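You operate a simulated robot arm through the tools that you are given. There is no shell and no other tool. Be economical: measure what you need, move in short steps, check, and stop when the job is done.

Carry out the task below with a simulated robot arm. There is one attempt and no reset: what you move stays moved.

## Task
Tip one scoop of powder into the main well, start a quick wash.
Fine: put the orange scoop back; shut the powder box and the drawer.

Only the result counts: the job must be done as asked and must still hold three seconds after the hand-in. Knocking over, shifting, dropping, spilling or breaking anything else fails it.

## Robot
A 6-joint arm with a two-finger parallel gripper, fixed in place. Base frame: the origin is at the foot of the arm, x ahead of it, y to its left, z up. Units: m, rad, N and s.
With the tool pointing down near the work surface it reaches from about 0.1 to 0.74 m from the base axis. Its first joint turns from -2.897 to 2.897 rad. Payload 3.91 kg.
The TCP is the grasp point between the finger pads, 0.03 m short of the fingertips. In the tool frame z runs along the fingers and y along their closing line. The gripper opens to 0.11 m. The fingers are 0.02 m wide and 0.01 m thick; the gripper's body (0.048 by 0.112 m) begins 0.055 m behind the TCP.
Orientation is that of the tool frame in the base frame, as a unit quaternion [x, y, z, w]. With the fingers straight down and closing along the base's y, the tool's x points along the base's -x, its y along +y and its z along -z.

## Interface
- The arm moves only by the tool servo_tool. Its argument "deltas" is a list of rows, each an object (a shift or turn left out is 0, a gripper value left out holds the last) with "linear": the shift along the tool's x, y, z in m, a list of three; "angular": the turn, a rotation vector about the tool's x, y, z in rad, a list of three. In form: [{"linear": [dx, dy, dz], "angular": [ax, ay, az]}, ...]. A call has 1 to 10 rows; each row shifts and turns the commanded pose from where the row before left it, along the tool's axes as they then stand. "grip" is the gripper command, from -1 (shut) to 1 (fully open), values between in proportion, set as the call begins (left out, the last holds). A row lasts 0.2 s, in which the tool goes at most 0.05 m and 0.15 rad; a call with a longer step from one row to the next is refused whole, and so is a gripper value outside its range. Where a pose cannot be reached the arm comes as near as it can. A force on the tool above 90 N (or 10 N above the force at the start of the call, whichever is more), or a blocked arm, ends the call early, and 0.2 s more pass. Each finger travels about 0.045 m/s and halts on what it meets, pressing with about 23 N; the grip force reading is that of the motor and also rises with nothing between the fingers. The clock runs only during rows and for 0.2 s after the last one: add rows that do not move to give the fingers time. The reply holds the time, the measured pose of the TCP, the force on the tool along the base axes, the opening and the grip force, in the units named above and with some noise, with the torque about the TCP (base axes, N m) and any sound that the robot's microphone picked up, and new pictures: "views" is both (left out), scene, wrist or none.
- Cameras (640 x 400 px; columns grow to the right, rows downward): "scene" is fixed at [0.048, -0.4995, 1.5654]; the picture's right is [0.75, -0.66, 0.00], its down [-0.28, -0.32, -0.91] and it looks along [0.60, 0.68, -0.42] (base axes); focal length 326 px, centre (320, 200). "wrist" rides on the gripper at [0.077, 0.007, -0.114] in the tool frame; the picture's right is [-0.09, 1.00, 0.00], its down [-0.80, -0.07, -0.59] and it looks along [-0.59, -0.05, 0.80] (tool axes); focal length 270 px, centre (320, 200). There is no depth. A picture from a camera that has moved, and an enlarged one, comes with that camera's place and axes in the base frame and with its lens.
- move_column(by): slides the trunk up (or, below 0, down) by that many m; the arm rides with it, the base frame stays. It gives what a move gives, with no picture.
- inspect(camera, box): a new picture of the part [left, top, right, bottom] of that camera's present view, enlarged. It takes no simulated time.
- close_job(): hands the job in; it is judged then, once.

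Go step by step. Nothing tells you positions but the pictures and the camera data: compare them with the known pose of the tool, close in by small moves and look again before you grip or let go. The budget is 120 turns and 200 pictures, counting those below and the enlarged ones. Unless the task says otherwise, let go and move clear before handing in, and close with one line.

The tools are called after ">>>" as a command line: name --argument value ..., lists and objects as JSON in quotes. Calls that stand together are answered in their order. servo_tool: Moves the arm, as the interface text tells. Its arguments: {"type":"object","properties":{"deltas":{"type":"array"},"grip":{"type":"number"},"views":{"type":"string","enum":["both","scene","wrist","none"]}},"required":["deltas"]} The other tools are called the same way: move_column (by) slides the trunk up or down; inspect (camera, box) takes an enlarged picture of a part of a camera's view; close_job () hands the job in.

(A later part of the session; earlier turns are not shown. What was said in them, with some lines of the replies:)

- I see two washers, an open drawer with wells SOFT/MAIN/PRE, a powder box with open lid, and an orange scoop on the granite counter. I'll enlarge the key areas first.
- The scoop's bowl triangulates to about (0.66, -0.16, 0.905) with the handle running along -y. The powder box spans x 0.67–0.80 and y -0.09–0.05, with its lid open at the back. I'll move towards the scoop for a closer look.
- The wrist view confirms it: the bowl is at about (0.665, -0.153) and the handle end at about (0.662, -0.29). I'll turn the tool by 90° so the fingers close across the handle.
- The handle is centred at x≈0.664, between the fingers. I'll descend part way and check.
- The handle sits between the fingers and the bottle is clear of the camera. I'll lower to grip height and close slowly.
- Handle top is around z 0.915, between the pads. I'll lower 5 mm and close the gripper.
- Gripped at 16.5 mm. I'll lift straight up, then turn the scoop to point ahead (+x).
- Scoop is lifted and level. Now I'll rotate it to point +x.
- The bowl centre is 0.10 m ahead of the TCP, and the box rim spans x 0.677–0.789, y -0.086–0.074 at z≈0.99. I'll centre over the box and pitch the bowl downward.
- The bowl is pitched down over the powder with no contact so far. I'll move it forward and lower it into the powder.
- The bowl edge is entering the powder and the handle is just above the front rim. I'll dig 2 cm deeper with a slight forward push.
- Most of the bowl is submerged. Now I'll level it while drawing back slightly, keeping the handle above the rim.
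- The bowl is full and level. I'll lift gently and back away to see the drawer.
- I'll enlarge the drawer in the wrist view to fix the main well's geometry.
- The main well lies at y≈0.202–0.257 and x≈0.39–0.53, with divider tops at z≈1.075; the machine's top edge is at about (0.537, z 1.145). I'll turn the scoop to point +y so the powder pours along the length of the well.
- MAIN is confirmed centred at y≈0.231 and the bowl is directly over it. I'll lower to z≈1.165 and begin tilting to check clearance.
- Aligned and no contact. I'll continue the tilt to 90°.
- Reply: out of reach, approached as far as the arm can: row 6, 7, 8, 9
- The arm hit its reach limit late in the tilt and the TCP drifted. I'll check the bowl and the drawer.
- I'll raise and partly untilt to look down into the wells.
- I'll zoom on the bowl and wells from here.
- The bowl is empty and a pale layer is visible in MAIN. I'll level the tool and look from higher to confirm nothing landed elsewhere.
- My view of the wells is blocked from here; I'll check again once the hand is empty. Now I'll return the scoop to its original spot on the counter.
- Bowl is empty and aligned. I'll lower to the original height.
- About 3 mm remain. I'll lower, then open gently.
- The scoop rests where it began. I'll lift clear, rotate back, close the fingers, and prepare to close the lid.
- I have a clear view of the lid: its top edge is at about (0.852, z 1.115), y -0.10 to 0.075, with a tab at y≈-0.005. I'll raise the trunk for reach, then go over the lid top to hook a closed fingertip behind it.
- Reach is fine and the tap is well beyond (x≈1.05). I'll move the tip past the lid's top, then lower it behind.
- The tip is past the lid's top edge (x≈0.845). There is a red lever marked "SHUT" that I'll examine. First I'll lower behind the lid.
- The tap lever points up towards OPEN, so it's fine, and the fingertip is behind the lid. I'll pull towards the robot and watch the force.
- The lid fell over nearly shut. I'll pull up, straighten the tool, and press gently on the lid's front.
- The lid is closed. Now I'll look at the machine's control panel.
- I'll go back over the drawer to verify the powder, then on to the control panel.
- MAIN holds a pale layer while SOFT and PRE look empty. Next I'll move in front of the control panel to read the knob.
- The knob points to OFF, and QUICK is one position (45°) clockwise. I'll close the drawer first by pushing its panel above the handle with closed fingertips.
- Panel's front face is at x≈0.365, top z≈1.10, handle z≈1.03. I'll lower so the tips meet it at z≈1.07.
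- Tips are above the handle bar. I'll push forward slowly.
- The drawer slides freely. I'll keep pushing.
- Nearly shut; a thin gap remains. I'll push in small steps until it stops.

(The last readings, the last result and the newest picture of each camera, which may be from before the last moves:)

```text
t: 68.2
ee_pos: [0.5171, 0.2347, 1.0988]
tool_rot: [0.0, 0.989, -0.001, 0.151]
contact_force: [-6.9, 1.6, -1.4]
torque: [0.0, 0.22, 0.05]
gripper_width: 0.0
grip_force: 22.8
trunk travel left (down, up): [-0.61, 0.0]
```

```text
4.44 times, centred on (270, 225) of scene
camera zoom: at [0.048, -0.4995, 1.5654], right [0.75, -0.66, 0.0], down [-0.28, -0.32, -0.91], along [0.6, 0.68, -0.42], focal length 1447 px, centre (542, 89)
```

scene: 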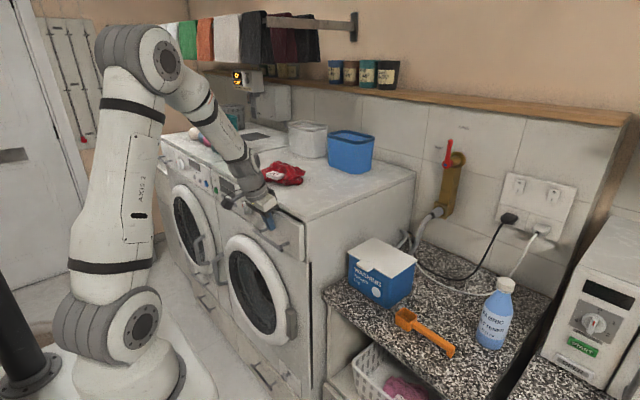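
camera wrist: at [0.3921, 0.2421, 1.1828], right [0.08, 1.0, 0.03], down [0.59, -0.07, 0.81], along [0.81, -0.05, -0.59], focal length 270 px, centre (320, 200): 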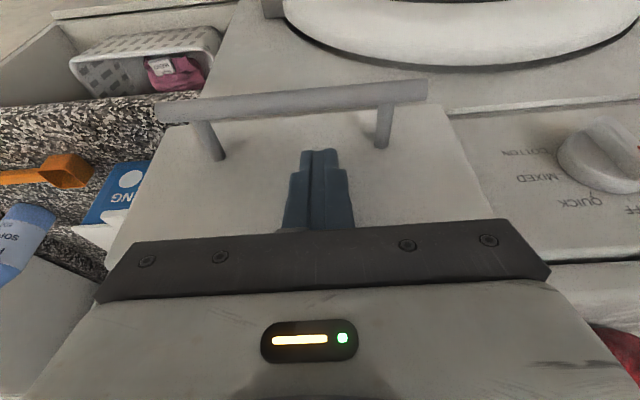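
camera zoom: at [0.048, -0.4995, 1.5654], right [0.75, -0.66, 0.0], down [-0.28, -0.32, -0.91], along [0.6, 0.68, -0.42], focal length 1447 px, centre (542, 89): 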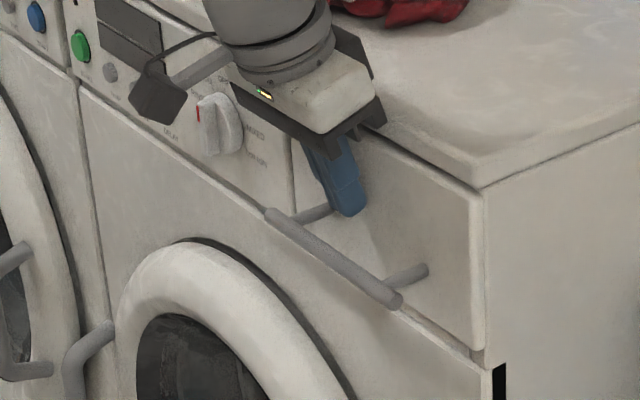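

Contact force shows it seated. I'll give one more small push to confirm, then back off.

>>> servo_tool --deltas '[{"linear": [-0.004, 0, 0.0012]}, {"linear": [-0.003, 0, 0.001]}, {}]' --views "none"

>>> servo_tool --deltas '[{"linear": [0.03, 0, -0.0095]}, {"linear": [0.04, 0, -0.0127]}, {"linear": [0.04, 0, -0.0127]}, {"linear": [0.012, 0.03, -0.03]}, {"linear": [0.0, 0.04, -0.02]}, {"linear": [0.0, 0.04, 0]}, {"linear": [0.0, 0.04, 0]}, {"linear": [0.0, 0.03, 0]}, {}]'

>>> inspect --camera "wrist" --box '[200, 60, 440, 220]'

>>> inspect --camera "scene" --box '[200, 170, 320, 270]'

```text
t: 69.0
ee_pos: [0.5188, 0.2355, 1.0977]
tool_rot: [0.0, 0.989, -0.002, 0.15]
contact_force: [-49.8, 9.2, -7.0]
torque: [0.64, 1.42, 0.14]
gripper_width: 0.0003
grip_force: 23.1
trunk travel left (down, up): [-0.61, 0.0]
```

```text
t: 71.0
ee_pos: [0.3838, 0.4156, 1.1411]
tool_rot: [0.0, 0.989, 0.0, 0.15]
contact_force: [0.2, 0.2, 0.3]
torque: [0.01, 0.03, 0.02]
gripper_width: 0.0
grip_force: 23.0
trunk travel left (down, up): [-0.61, 0.0]
camera wrist: at [0.2768, 0.4231, 1.2262], right [0.08, 1.0, 0.03], down [0.59, -0.07, 0.81], along [0.81, -0.05, -0.59], focal length 270 px, centre (320, 200)
```

scene: 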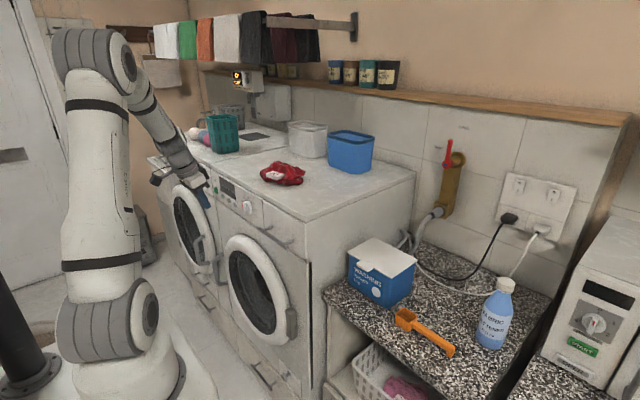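
wrist: 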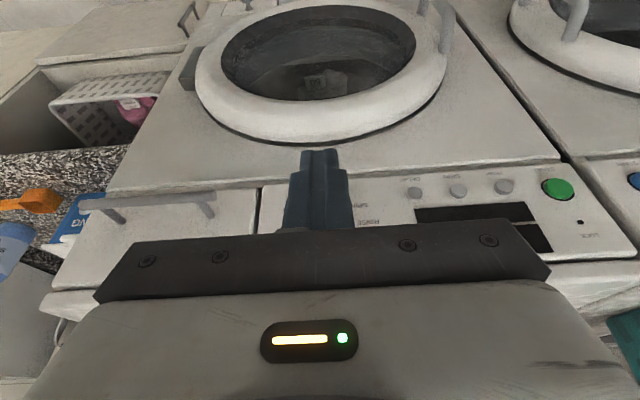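

```text
2.50 times, centred on (320, 140) of wrist
camera zoom: at [0.2768, 0.4231, 1.2262], right [0.08, 1.0, 0.03], down [0.59, -0.07, 0.81], along [0.81, -0.05, -0.59], focal length 676 px, centre (320, 350)
```

zoom: 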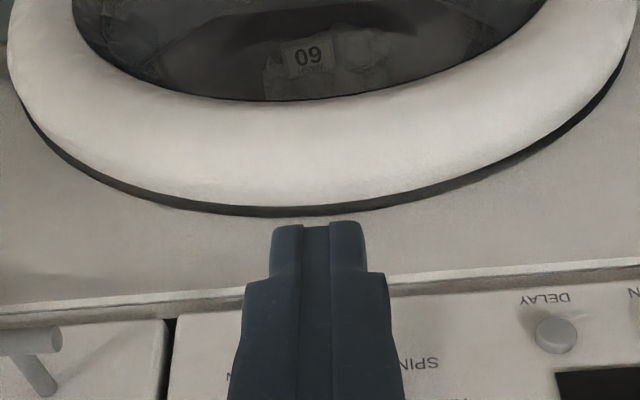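

```text
4.00 times, centred on (260, 220) of scene
camera zoom: at [0.048, -0.4995, 1.5654], right [0.75, -0.66, 0.0], down [-0.28, -0.32, -0.91], along [0.6, 0.68, -0.42], focal length 1302 px, centre (560, 120)
```

zoom: 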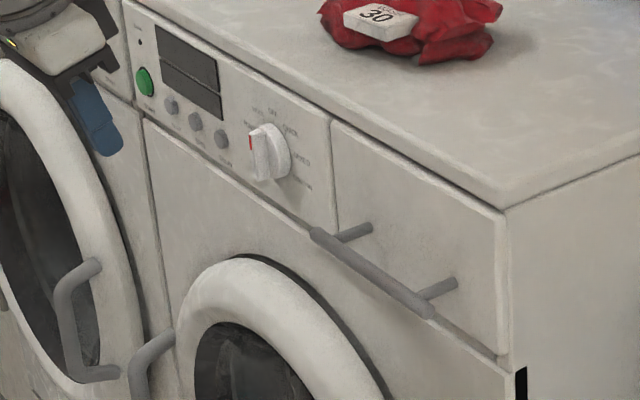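

The drawer is flush and the door is closed with laundry inside. Now I'll orient the tool to point straight at the panel (+x) for the knob.

>>> servo_tool --deltas '[{"angular": [0, -0.141, 0]}, {"angular": [0, -0.141, 0]}, {"angular": [0, -0.141, 0]}, {"angular": [0, -0.141, 0]}, {"angular": [0, -0.141, 0]}, {"angular": [0, -0.141, 0]}, {"angular": [0, -0.141, 0]}, {"angular": [0, -0.141, 0]}, {"angular": [0, -0.141, 0]}, {}]' --grip 0

```text
t: 73.2
ee_pos: [0.3829, 0.4151, 1.1436]
tool_rot: [0.001, 0.705, 0.0, 0.709]
contact_force: [1.0, -0.6, 0.2]
torque: [0.0, 0.02, 0.0]
gripper_width: 0.0552
grip_force: 0.0
trunk travel left (down, up): [-0.61, 0.0]
camera wrist: at [0.2698, 0.4223, 1.0637], right [0.0, 1.0, 0.09], down [-0.6, -0.07, 0.8], along [0.8, -0.05, 0.6], focal length 270 px, centre (320, 200)
```

scene: 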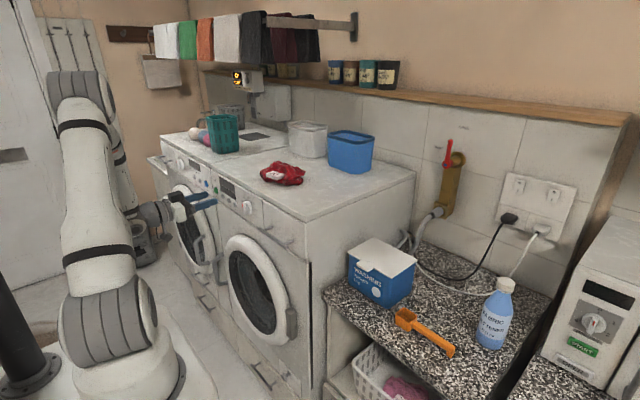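
wrist: 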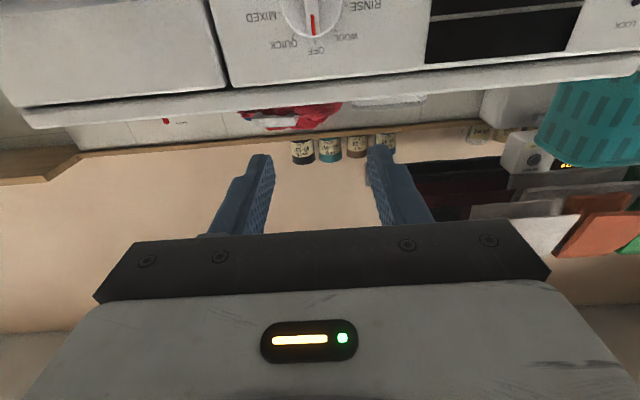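

Horizontal pose reached. The knob axis is at about y 0.415, z 1.067. I'll lower in line with it and look.

>>> servo_tool --deltas '[{"linear": [0.038, 0, 0]}, {"linear": [0.037, 0, 0]}, {}]'

>>> inspect --camera "wrist" --box '[200, 60, 440, 220]'

>>> inspect --camera "scene" --box '[180, 160, 280, 240]'

```text
t: 74.0
ee_pos: [0.3841, 0.4156, 1.0688]
tool_rot: [0.0, 0.706, 0.001, 0.708]
contact_force: [0.2, 0.0, 0.2]
torque: [-0.02, -0.03, -0.01]
gripper_width: 0.0549
grip_force: 0.0
trunk travel left (down, up): [-0.61, 0.0]
camera wrist: at [0.27, 0.4234, 0.9894], right [0.0, 1.0, 0.09], down [-0.6, -0.07, 0.8], along [0.8, -0.05, 0.59], focal length 270 px, centre (320, 200)
```

scene: 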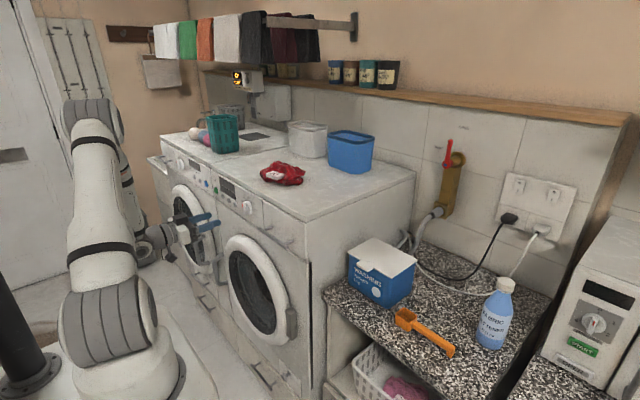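
wrist: 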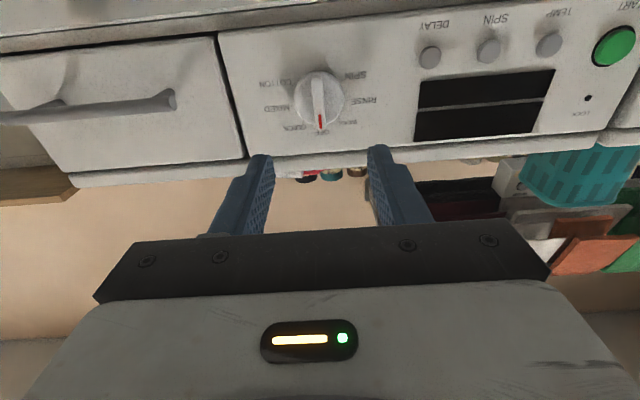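

```text
2.50 times, centred on (320, 140) of wrist
camera zoom: at [0.27, 0.4234, 0.9894], right [0.0, 1.0, 0.09], down [-0.6, -0.07, 0.8], along [0.8, -0.05, 0.59], focal length 676 px, centre (320, 350)
```

zoom: 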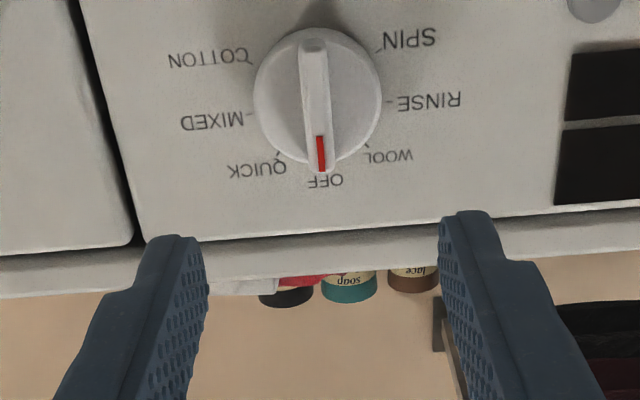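

```text
5.00 times, centred on (230, 200) of scene
camera zoom: at [0.048, -0.4995, 1.5654], right [0.75, -0.66, 0.0], down [-0.28, -0.32, -0.91], along [0.6, 0.68, -0.42], focal length 1628 px, centre (770, 200)
```

zoom: 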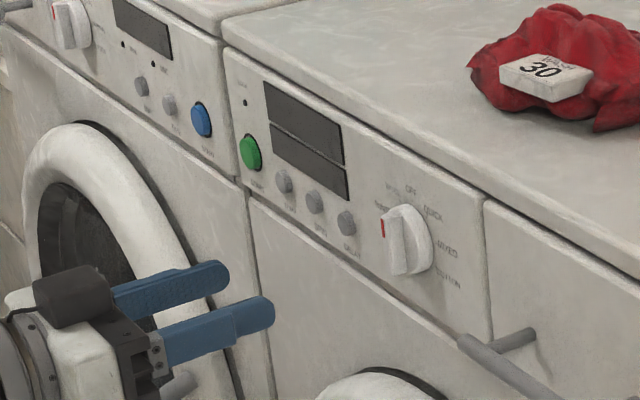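

The knob clearly points to OFF; the fin is vertical at about y 0.416, z 1.065, with its front at x≈0.514. I'll advance until the tips straddle the fin.

>>> servo_tool --deltas '[{"linear": [0.004, 0.001, 0.04]}, {"linear": [0, 0, 0.04]}, {"linear": [0, 0, 0.018]}, {}]'

>>> inspect --camera "wrist" --box '[220, 80, 420, 220]'

>>> inspect --camera "scene" --box '[200, 160, 280, 230]'

```text
t: 75.0
ee_pos: [0.4823, 0.4153, 1.0641]
tool_rot: [-0.001, 0.707, 0.001, 0.707]
contact_force: [0.1, 0.5, -0.2]
torque: [0.0, -0.03, -0.01]
gripper_width: 0.0551
grip_force: 0.0
trunk travel left (down, up): [-0.61, 0.0]
camera wrist: at [0.3686, 0.4235, 0.9854], right [0.0, 1.0, 0.09], down [-0.6, -0.07, 0.8], along [0.8, -0.05, 0.59], focal length 270 px, centre (320, 200)
```

scene: 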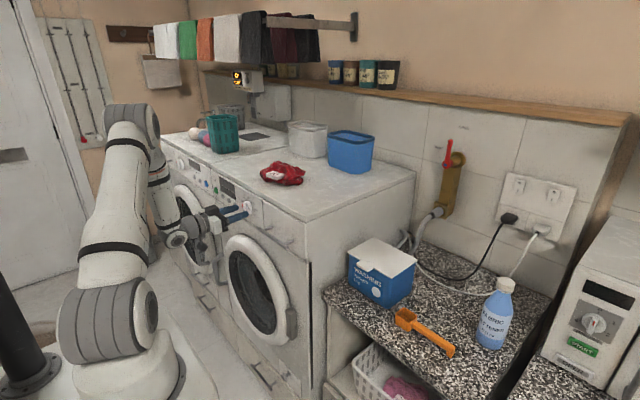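
wrist: 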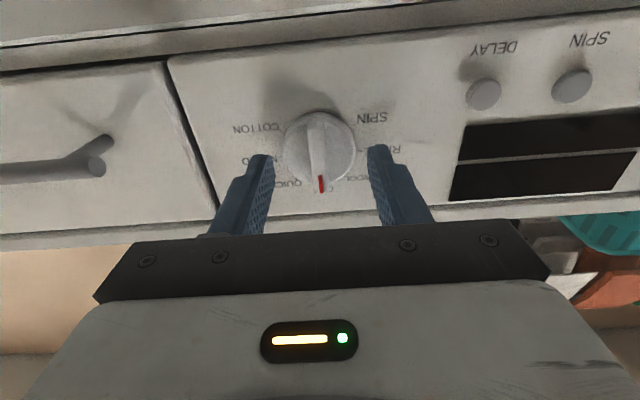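

```text
2.86 times, centred on (320, 150) of wrist
camera zoom: at [0.3686, 0.4235, 0.9854], right [0.0, 1.0, 0.09], down [-0.6, -0.07, 0.8], along [0.8, -0.05, 0.59], focal length 772 px, centre (320, 343)
```

zoom: 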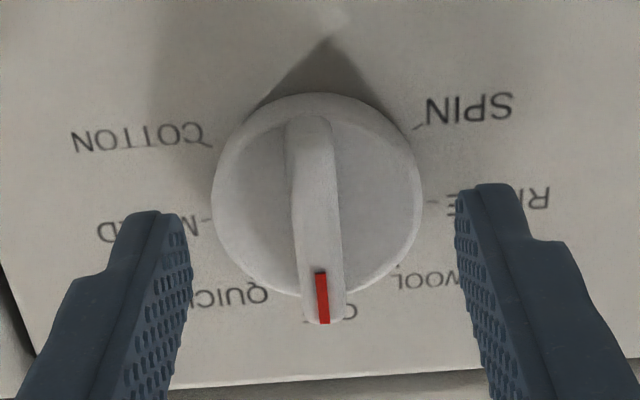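

```text
5.71 times, centred on (240, 195) of scene
camera zoom: at [0.048, -0.4995, 1.5654], right [0.75, -0.66, 0.0], down [-0.28, -0.32, -0.91], along [0.6, 0.68, -0.42], focal length 1860 px, centre (777, 229)
```

zoom: 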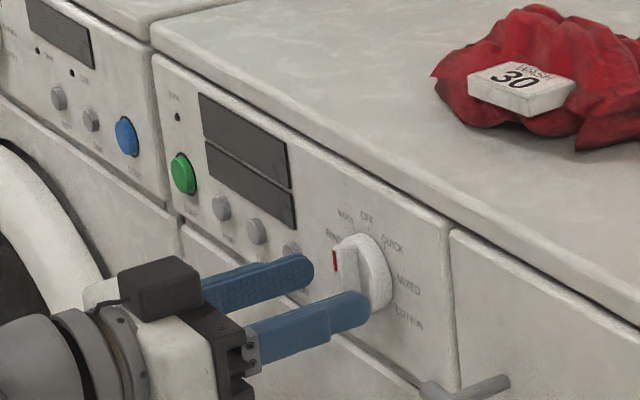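

Fingers straddle the fin and are centred. I'll advance a touch and close on it.

>>> servo_tool --deltas '[{"linear": [0, 0, 0.005]}, {"linear": [0, 0, 0.004]}, {}]' --views "none"

>>> servo_tool --deltas '[{}, {}, {}, {}]' --grip -1 --views "none"

>>> inspect --camera "wrist" --box '[220, 80, 420, 220]'

```text
t: 75.8
ee_pos: [0.491, 0.416, 1.0639]
tool_rot: [-0.001, 0.707, 0.001, 0.708]
contact_force: [-0.5, -0.2, -0.3]
torque: [-0.01, 0.02, -0.01]
gripper_width: 0.0548
grip_force: 0.0
trunk travel left (down, up): [-0.61, 0.0]
```

```text
t: 76.8
ee_pos: [0.4901, 0.415, 1.0634]
tool_rot: [0.0, 0.707, 0.0, 0.707]
contact_force: [-2.4, -8.1, -1.9]
torque: [0.04, 0.14, -0.26]
gripper_width: 0.01
grip_force: 44.8
trunk travel left (down, up): [-0.61, 0.0]
```

```text
2.86 times, centred on (320, 150) of wrist
camera zoom: at [0.3769, 0.4229, 0.9849], right [0.0, 1.0, 0.09], down [-0.6, -0.07, 0.8], along [0.8, -0.05, 0.59], focal length 772 px, centre (320, 343)
```

zoom: 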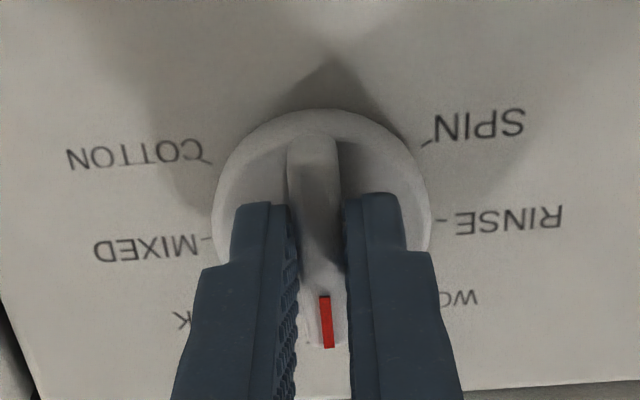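

Gripped on the fin at 10 mm. I'll turn clockwise 45° towards QUICK.

>>> servo_tool --deltas '[{"angular": [0, 0, 0.131]}, {"angular": [0, 0, 0.131]}, {"angular": [0, 0, 0.131]}, {"angular": [0, 0, 0.131]}, {"angular": [0, 0, 0.131]}, {"angular": [0, 0, 0.131]}, {}]'

>>> inspect --camera "scene" --box '[210, 160, 290, 230]'

```text
t: 77.3
ee_pos: [0.4938, 0.417, 1.0673]
tool_rot: [0.073, 0.711, 0.04, 0.698]
contact_force: [-15.0, -29.2, 7.0]
torque: [-0.04, -1.78, -0.35]
gripper_width: 0.0101
grip_force: 45.2
out of reach, approached as far as the arm can: row 2
trunk travel left (down, up): [-0.61, 0.0]
stopped in row 2: the force on the tool passed its limit at 124 N (the readings are from after the stop); the commanded pose is now the measured one
camera wrist: at [0.3786, 0.4411, 0.9929], right [0.05, 0.97, 0.25], down [-0.58, -0.17, 0.79], along [0.81, -0.18, 0.56], focal length 270 px, centre (320, 200)
```

scene: 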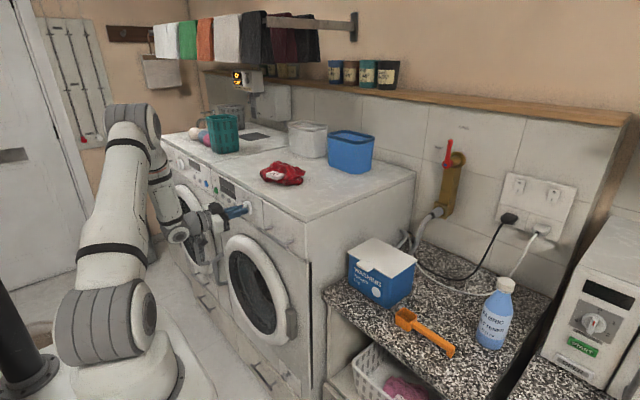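
wrist: 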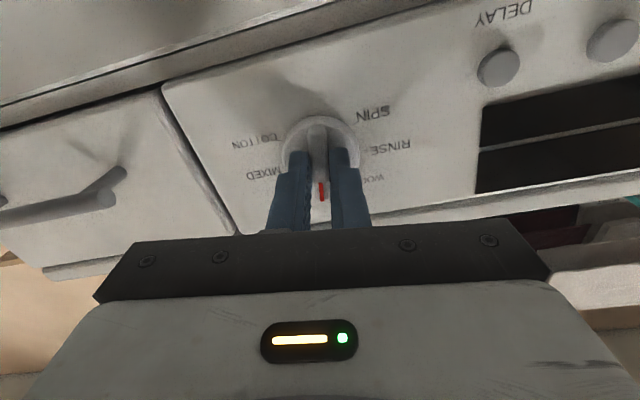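

```text
5.71 times, centred on (250, 195) of scene
camera zoom: at [0.048, -0.4995, 1.5654], right [0.75, -0.66, 0.0], down [-0.28, -0.32, -0.91], along [0.6, 0.68, -0.42], focal length 1860 px, centre (720, 229)
```

zoom: 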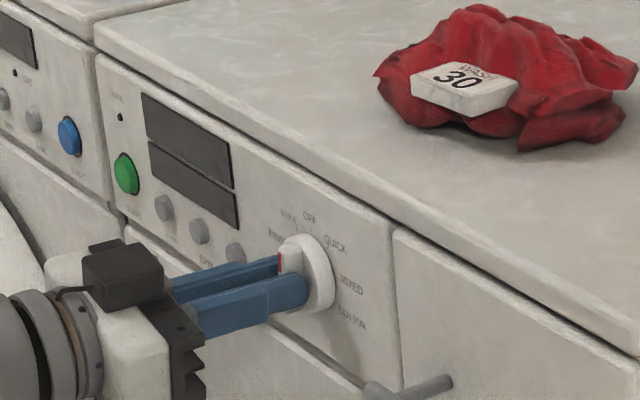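

The arm can't follow that roll at this pose: reach limit, and the force stop tripped. I'll release, back off, and straighten, then turn the knob by pushing the fin's end sideways instead.

>>> servo_tool --deltas '[{}, {}, {}]' --grip -0.2 --views "none"

>>> servo_tool --deltas '[{"linear": [0, 0, -0.04]}, {"linear": [0, 0, -0.04]}, {"angular": [-0.0235, -0.009, -0.08]}, {"angular": [-0.0235, -0.009, -0.08]}, {}]'

>>> inspect --camera "wrist" --box '[200, 60, 440, 220]'

```text
t: 78.2
ee_pos: [0.4932, 0.4243, 1.0655]
tool_rot: [0.068, 0.712, 0.045, 0.697]
contact_force: [-11.9, 2.2, 2.9]
torque: [-0.05, -0.2, -0.23]
gripper_width: 0.0426
grip_force: 0.0
trunk travel left (down, up): [-0.61, 0.0]
```

```text
t: 79.3
ee_pos: [0.4178, 0.4363, 1.0736]
tool_rot: [-0.005, 0.709, 0.005, 0.705]
contact_force: [-0.5, 0.3, 0.8]
torque: [0.05, 0.0, -0.02]
gripper_width: 0.044
grip_force: 0.1
out of reach, approached as far as the arm can: row 1, 2
trunk travel left (down, up): [-0.61, 0.0]
camera wrist: at [0.3041, 0.4422, 0.9961], right [-0.01, 1.0, 0.09], down [-0.59, -0.08, 0.8], along [0.81, -0.04, 0.59], focal length 270 px, centre (320, 200)
```

scene: 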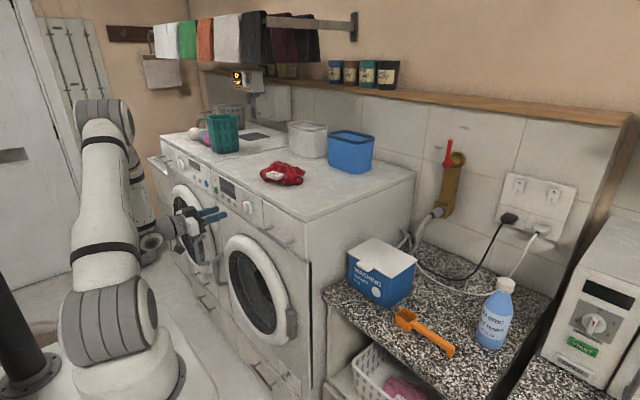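
wrist: 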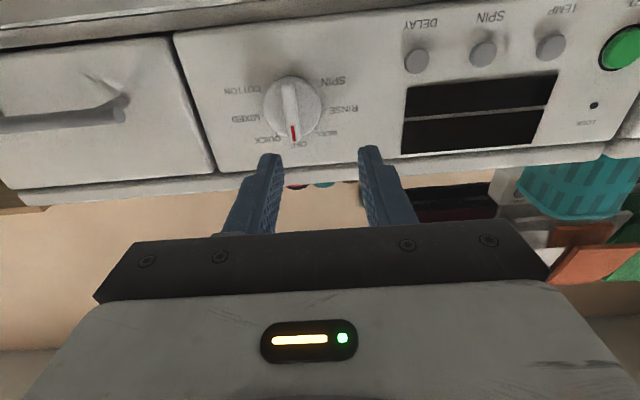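

```text
2.50 times, centred on (320, 140) of wrist
camera zoom: at [0.3041, 0.4422, 0.9961], right [-0.01, 1.0, 0.09], down [-0.59, -0.08, 0.8], along [0.81, -0.04, 0.59], focal length 676 px, centre (320, 350)
```

zoom: 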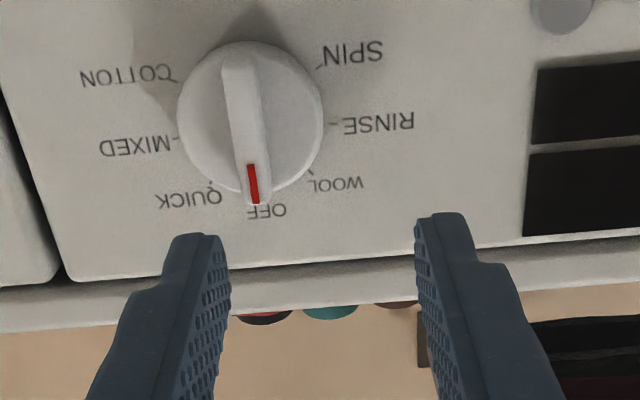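

The knob is still at OFF. I'll close the fingers, line up beside the fin's upper end on its +y side, and push towards QUICK.

>>> servo_tool --deltas '[{"linear": [-0.0134, 0.003, 0]}, {"linear": [0, 0, 0.035]}, {"linear": [0, 0, 0.032]}, {}, {}]' --grip -1

>>> inspect --camera "wrist" --box '[220, 80, 420, 220]'

```text
t: 80.5
ee_pos: [0.4866, 0.4394, 1.0871]
tool_rot: [-0.005, 0.709, 0.006, 0.705]
contact_force: [-0.1, 0.4, -0.2]
torque: [0.02, 0.02, 0.01]
gripper_width: 0.0
grip_force: 22.5
trunk travel left (down, up): [-0.61, 0.0]
camera wrist: at [0.3715, 0.4459, 1.0092], right [-0.01, 1.0, 0.09], down [-0.59, -0.08, 0.8], along [0.81, -0.04, 0.59], focal length 270 px, centre (320, 200)
```

scene: 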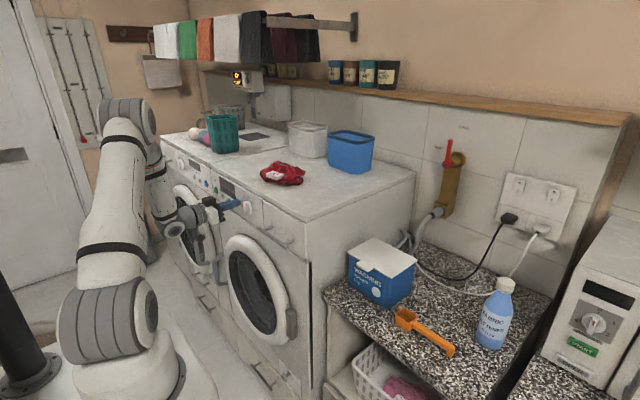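
wrist: 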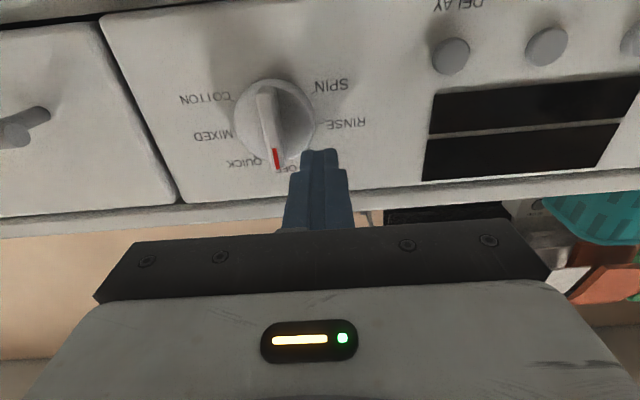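

```text
2.86 times, centred on (320, 150) of wrist
camera zoom: at [0.3715, 0.4459, 1.0092], right [-0.01, 1.0, 0.09], down [-0.59, -0.08, 0.8], along [0.81, -0.04, 0.59], focal length 772 px, centre (320, 343)
```

zoom: 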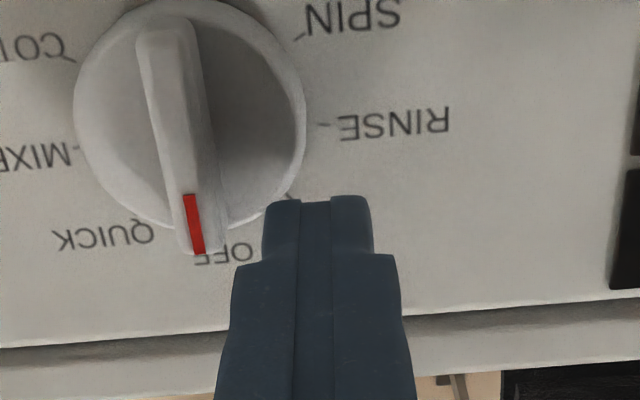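

Good alignment; fin top reaches z≈1.091. I'll raise slightly, advance 4 mm and push in -y.

>>> servo_tool --deltas '[{"linear": [-0.003, 0, 0.004]}, {"linear": [0, -0.006, 0]}, {"linear": [0, -0.003, 0]}, {"linear": [0, -0.003, 0]}, {"linear": [0, -0.003, 0]}, {}]' --views "none"

>>> inspect --camera "wrist" --box '[220, 80, 420, 220]'

```text
t: 82.0
ee_pos: [0.4903, 0.4235, 1.0907]
tool_rot: [-0.005, 0.709, 0.006, 0.705]
contact_force: [0.4, 0.6, -0.4]
torque: [-0.02, 0.01, 0.04]
gripper_width: 0.0
grip_force: 23.0
trunk travel left (down, up): [-0.61, 0.0]
```

```text
2.86 times, centred on (320, 150) of wrist
camera zoom: at [0.3759, 0.4307, 1.012], right [-0.01, 1.0, 0.09], down [-0.59, -0.08, 0.8], along [0.81, -0.04, 0.59], focal length 772 px, centre (320, 343)
```

zoom: 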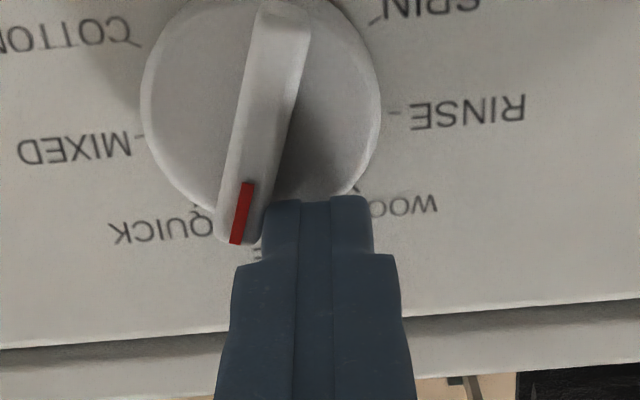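

It turns easily, about 20° so far. Continuing in small steps.

>>> servo_tool --deltas '[{"linear": [0, -0.002, 0]}, {"linear": [0, -0.002, 0]}, {"linear": [0, -0.002, 0]}, {}]' --views "none"

>>> inspect --camera "wrist" --box '[220, 80, 420, 220]'

```text
t: 83.0
ee_pos: [0.4895, 0.4191, 1.0909]
tool_rot: [-0.004, 0.709, 0.005, 0.705]
contact_force: [-0.7, 0.4, -0.2]
torque: [-0.02, 0.05, 0.05]
gripper_width: 0.0001
grip_force: 22.8
trunk travel left (down, up): [-0.61, 0.0]
```

```text
2.86 times, centred on (320, 150) of wrist
camera zoom: at [0.3757, 0.4249, 1.0122], right [-0.01, 1.0, 0.09], down [-0.59, -0.08, 0.8], along [0.81, -0.04, 0.59], focal length 772 px, centre (320, 343)
```

zoom: 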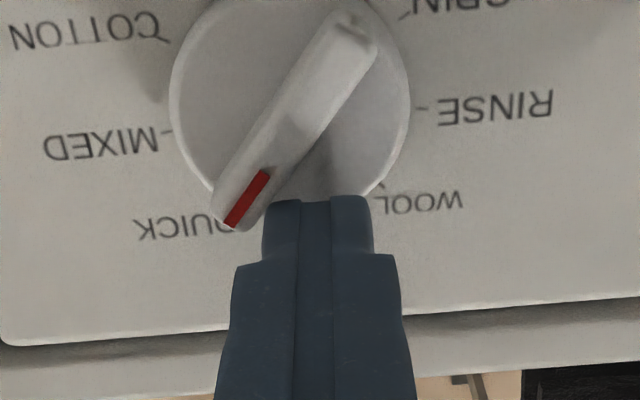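

It looks near QUICK. I'll back off for a clean view.

>>> servo_tool --deltas '[{"linear": [0, 0.02, 0]}, {"linear": [0, 0, -0.04]}, {"linear": [0.01, -0.02, -0.04]}, {}]' --views "none"

>>> inspect --camera "wrist" --box '[220, 60, 420, 200]'

>>> inspect --camera "scene" --box '[205, 165, 275, 225]'

```text
t: 84.0
ee_pos: [0.4095, 0.4178, 1.0793]
tool_rot: [-0.004, 0.709, 0.005, 0.705]
contact_force: [0.0, -0.3, 0.5]
torque: [-0.01, 0.0, 0.01]
gripper_width: 0.0001
grip_force: 23.3
trunk travel left (down, up): [-0.61, 0.0]
```

```text
2.86 times, centred on (320, 130) of wrist
camera zoom: at [0.2954, 0.4229, 1.0012], right [-0.01, 1.0, 0.09], down [-0.59, -0.08, 0.8], along [0.81, -0.04, 0.59], focal length 772 px, centre (320, 400)
```

zoom: 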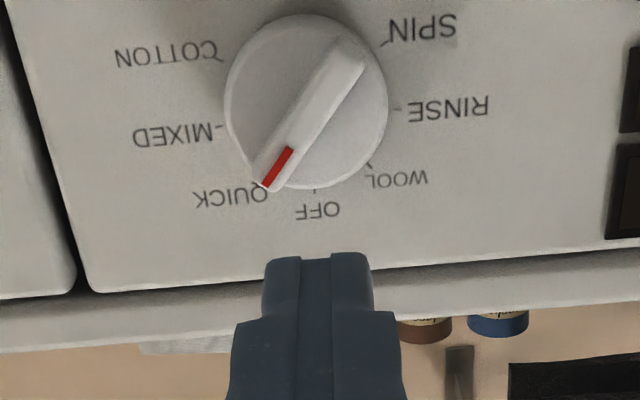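

```text
6.67 times, centred on (240, 195) of scene
camera zoom: at [0.048, -0.4995, 1.5654], right [0.75, -0.66, 0.0], down [-0.28, -0.32, -0.91], along [0.6, 0.68, -0.42], focal length 2170 px, centre (853, 233)
```

zoom: 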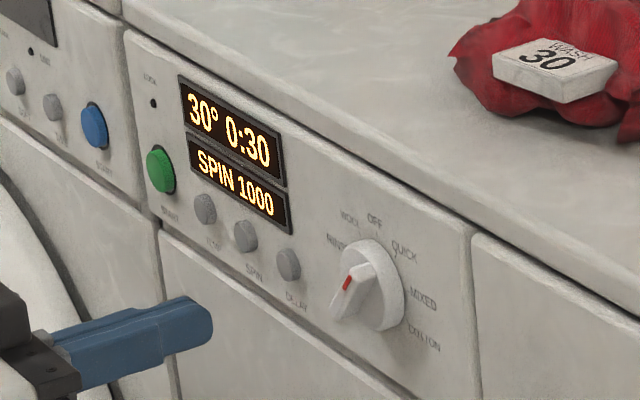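

The display lit: 30°, 0:30, SPIN 1000, so QUICK is selected. The green START button is at about (0.53, 0.673, 1.047); I'll move in front of it.

>>> servo_tool --deltas '[{"linear": [0.008, 0.04, 0]}, {"linear": [0.008, 0.042, 0]}, {"linear": [0.008, 0.042, 0]}, {"linear": [0.006, 0.042, 0]}, {"linear": [0, 0.042, 0]}, {"linear": [0, 0.042, 0]}, {}]'

>>> inspect --camera "wrist" --box '[200, 60, 440, 220]'

```text
t: 85.5
ee_pos: [0.4088, 0.6689, 1.0491]
tool_rot: [-0.004, 0.709, 0.005, 0.705]
contact_force: [0.6, -0.2, -1.0]
torque: [0.02, 0.01, 0.0]
gripper_width: 0.0
grip_force: 23.0
trunk travel left (down, up): [-0.61, 0.0]
camera wrist: at [0.294, 0.675, 0.9705], right [-0.01, 1.0, 0.09], down [-0.59, -0.08, 0.8], along [0.81, -0.04, 0.59], focal length 270 px, centre (320, 200)
```

scene: 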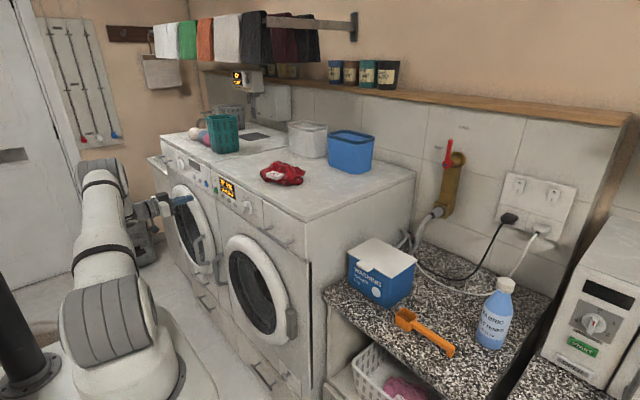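
wrist: 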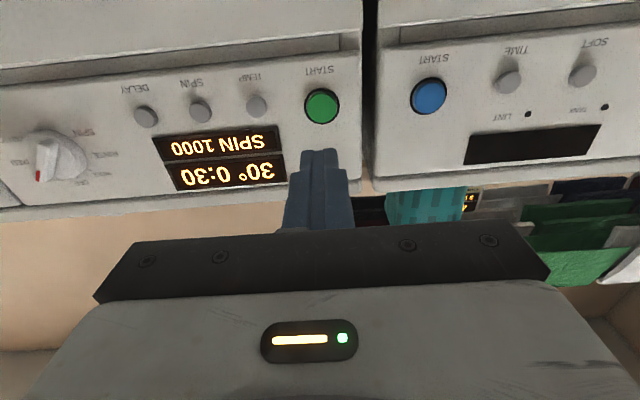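

```text
2.50 times, centred on (320, 140) of wrist
camera zoom: at [0.294, 0.675, 0.9705], right [-0.01, 1.0, 0.09], down [-0.59, -0.08, 0.8], along [0.81, -0.04, 0.59], focal length 676 px, centre (320, 350)
```

zoom: 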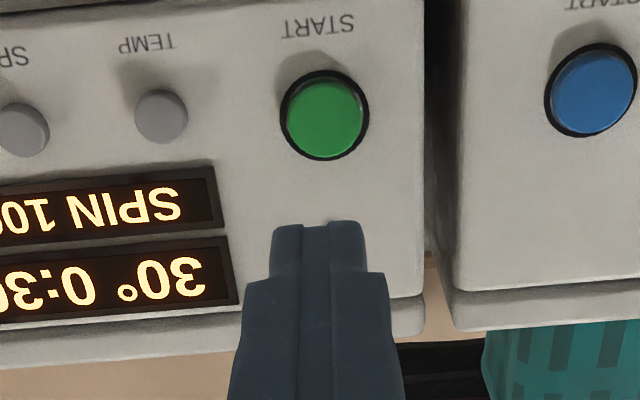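

The green START is at y≈0.673, z≈1.043. I'll align and advance close to it.

>>> servo_tool --deltas '[{"linear": [0.006, 0.004, 0.02]}, {"linear": [0, 0, 0.03]}, {"linear": [0, 0, 0.02]}, {}]'

>>> inspect --camera "scene" --box '[180, 160, 260, 230]'

```text
t: 86.5
ee_pos: [0.4778, 0.6732, 1.044]
tool_rot: [-0.003, 0.709, 0.005, 0.705]
contact_force: [-0.4, 0.3, 0.6]
torque: [-0.04, 0.0, -0.02]
gripper_width: 0.0002
grip_force: 22.5
trunk travel left (down, up): [-0.61, 0.0]
camera wrist: at [0.3631, 0.6796, 0.9663], right [-0.01, 1.0, 0.09], down [-0.59, -0.08, 0.8], along [0.81, -0.04, 0.59], focal length 270 px, centre (320, 200)
```

scene: 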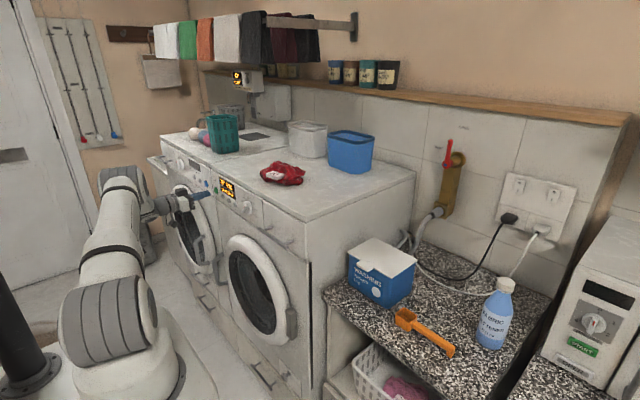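
wrist: 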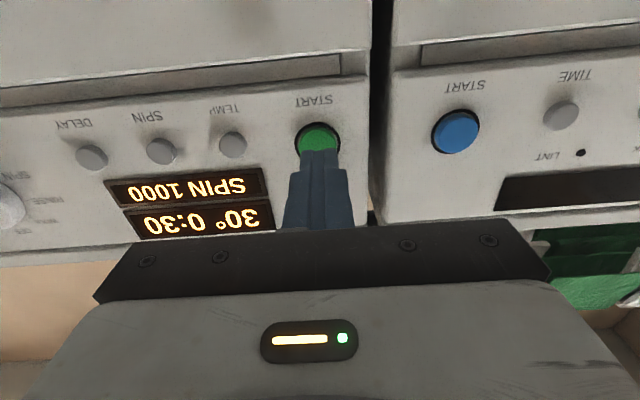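

```text
5.71 times, centred on (220, 195) of scene
camera zoom: at [0.048, -0.4995, 1.5654], right [0.75, -0.66, 0.0], down [-0.28, -0.32, -0.91], along [0.6, 0.68, -0.42], focal length 1860 px, centre (891, 229)
```

zoom: 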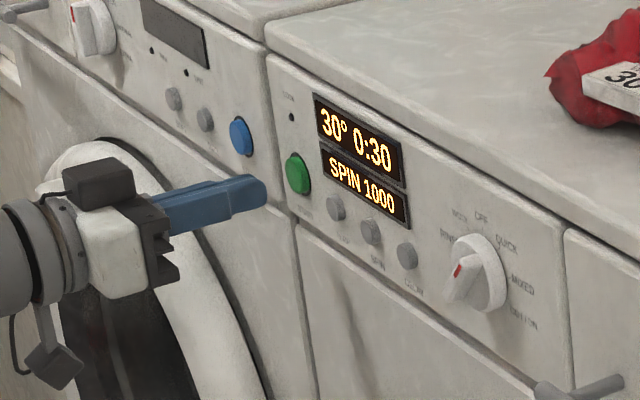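

Aligned. I'll press forward in small steps.

>>> servo_tool --deltas '[{"linear": [0, 0, 0.01]}, {"linear": [0, 0, 0.004]}, {"linear": [0, 0, 0.003]}, {"linear": [0, 0, 0.003]}, {}]' --views "none"

>>> inspect --camera "wrist" --box '[200, 80, 440, 220]'

```text
t: 87.8
ee_pos: [0.4959, 0.6742, 1.0439]
tool_rot: [-0.004, 0.709, 0.005, 0.706]
contact_force: [-0.1, -1.3, 0.0]
torque: [0.05, -0.01, 0.0]
gripper_width: 0.0
grip_force: 23.2
trunk travel left (down, up): [-0.61, 0.0]
```

```text
2.67 times, centred on (320, 150) of wrist
camera zoom: at [0.3824, 0.68, 0.9665], right [-0.01, 1.0, 0.09], down [-0.59, -0.08, 0.8], along [0.81, -0.04, 0.59], focal length 721 px, centre (320, 333)
```

zoom: 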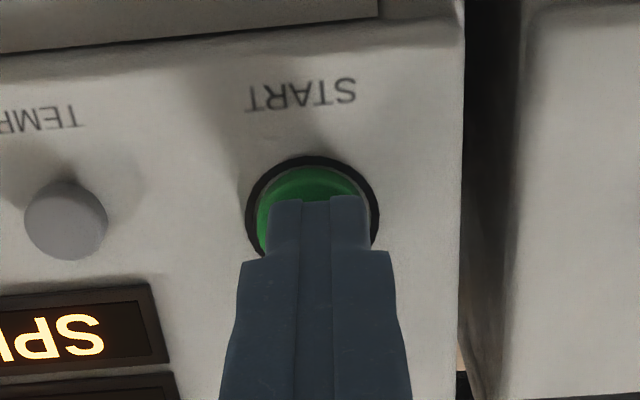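

>>> servo_tool --deltas '[{"linear": [0, 0, 0.003]}, {"linear": [0, 0, 0.002]}, {"linear": [0, 0, 0.002]}, {}]' --views "none"

>>> inspect --camera "scene" --box '[180, 160, 260, 230]'

```text
t: 88.8
ee_pos: [0.5022, 0.6737, 1.0448]
tool_rot: [-0.005, 0.709, 0.006, 0.705]
contact_force: [-4.6, 1.0, -0.2]
torque: [0.02, 0.01, 0.03]
gripper_width: 0.0
grip_force: 23.5
trunk travel left (down, up): [-0.61, 0.0]
heard: click
```

```text
5.71 times, centred on (220, 195) of scene
camera zoom: at [0.048, -0.4995, 1.5654], right [0.75, -0.66, 0.0], down [-0.28, -0.32, -0.91], along [0.6, 0.68, -0.42], focal length 1860 px, centre (891, 229)
```

zoom: 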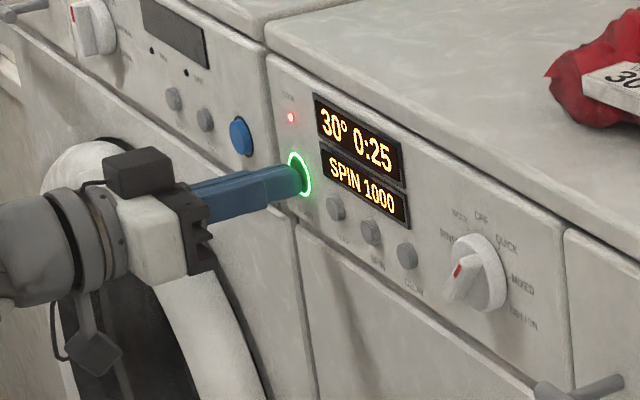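

A click was heard, START's ring lit, the lock light is on and the timer is running. I'll retract and check everything once more.

>>> servo_tool --deltas '[{"linear": [0, 0, -0.04]}, {"linear": [0, 0, -0.05]}, {"linear": [0, 0, -0.03]}, {"linear": [-0.04, 0, 0]}, {"linear": [-0.04, 0, 0]}, {}]'

>>> inspect --camera "scene" --box '[180, 160, 320, 270]'

>>> inspect --camera "scene" --box '[330, 220, 530, 370]'

```text
t: 90.2
ee_pos: [0.3846, 0.6719, 1.1245]
tool_rot: [-0.005, 0.709, 0.005, 0.705]
contact_force: [0.0, 0.5, 0.3]
torque: [-0.05, -0.02, 0.0]
gripper_width: 0.0
grip_force: 23.4
trunk travel left (down, up): [-0.61, 0.0]
camera wrist: at [0.2695, 0.678, 1.0464], right [-0.01, 1.0, 0.09], down [-0.59, -0.08, 0.8], along [0.81, -0.04, 0.59], focal length 270 px, centre (320, 200)
```

scene: 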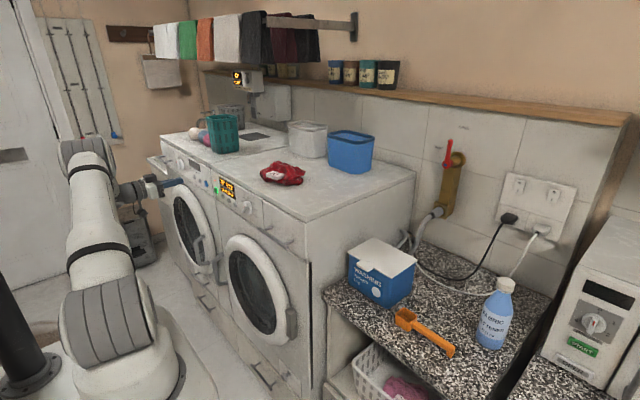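
wrist: 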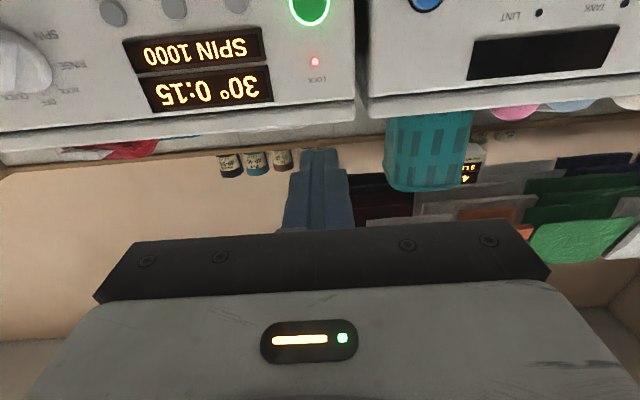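

```text
3.64 times, centred on (250, 215) of scene
camera zoom: at [0.048, -0.4995, 1.5654], right [0.75, -0.66, 0.0], down [-0.28, -0.32, -0.91], along [0.6, 0.68, -0.42], focal length 1184 px, centre (574, 146)
```

zoom: 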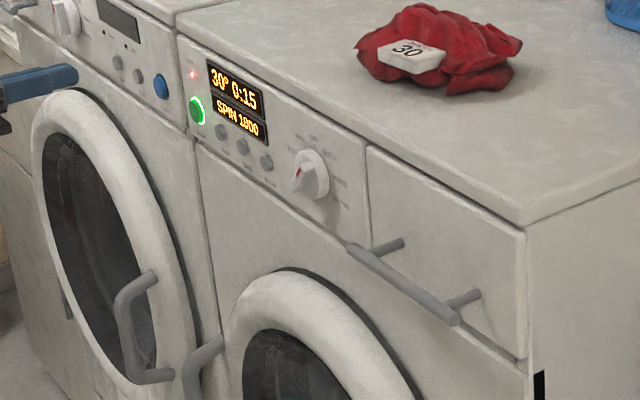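

```text
2.67 times, centred on (430, 295) of scene
camera zoom: at [0.048, -0.4995, 1.5654], right [0.75, -0.66, 0.0], down [-0.28, -0.32, -0.91], along [0.6, 0.68, -0.42], focal length 868 px, centre (27, -53)
```

zoom: 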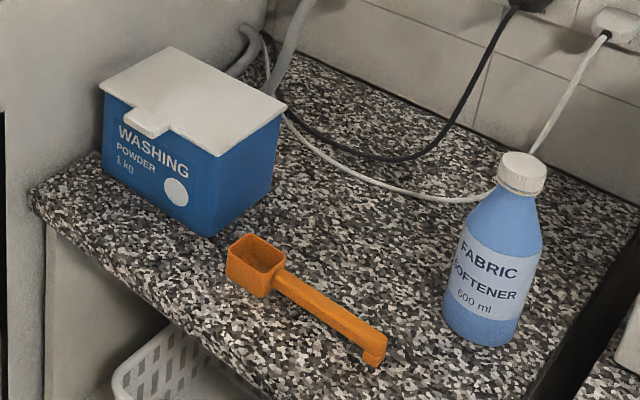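

Wash running on QUICK, drawer and powder box shut, scoop back in its place, arm clear; handing in.

>>> close_job

```text
The job is handed in.
```

I tipped one scoop of powder into the main well and started the quick wash. The scoop is back on the counter, and the powder box and drawer are shut.
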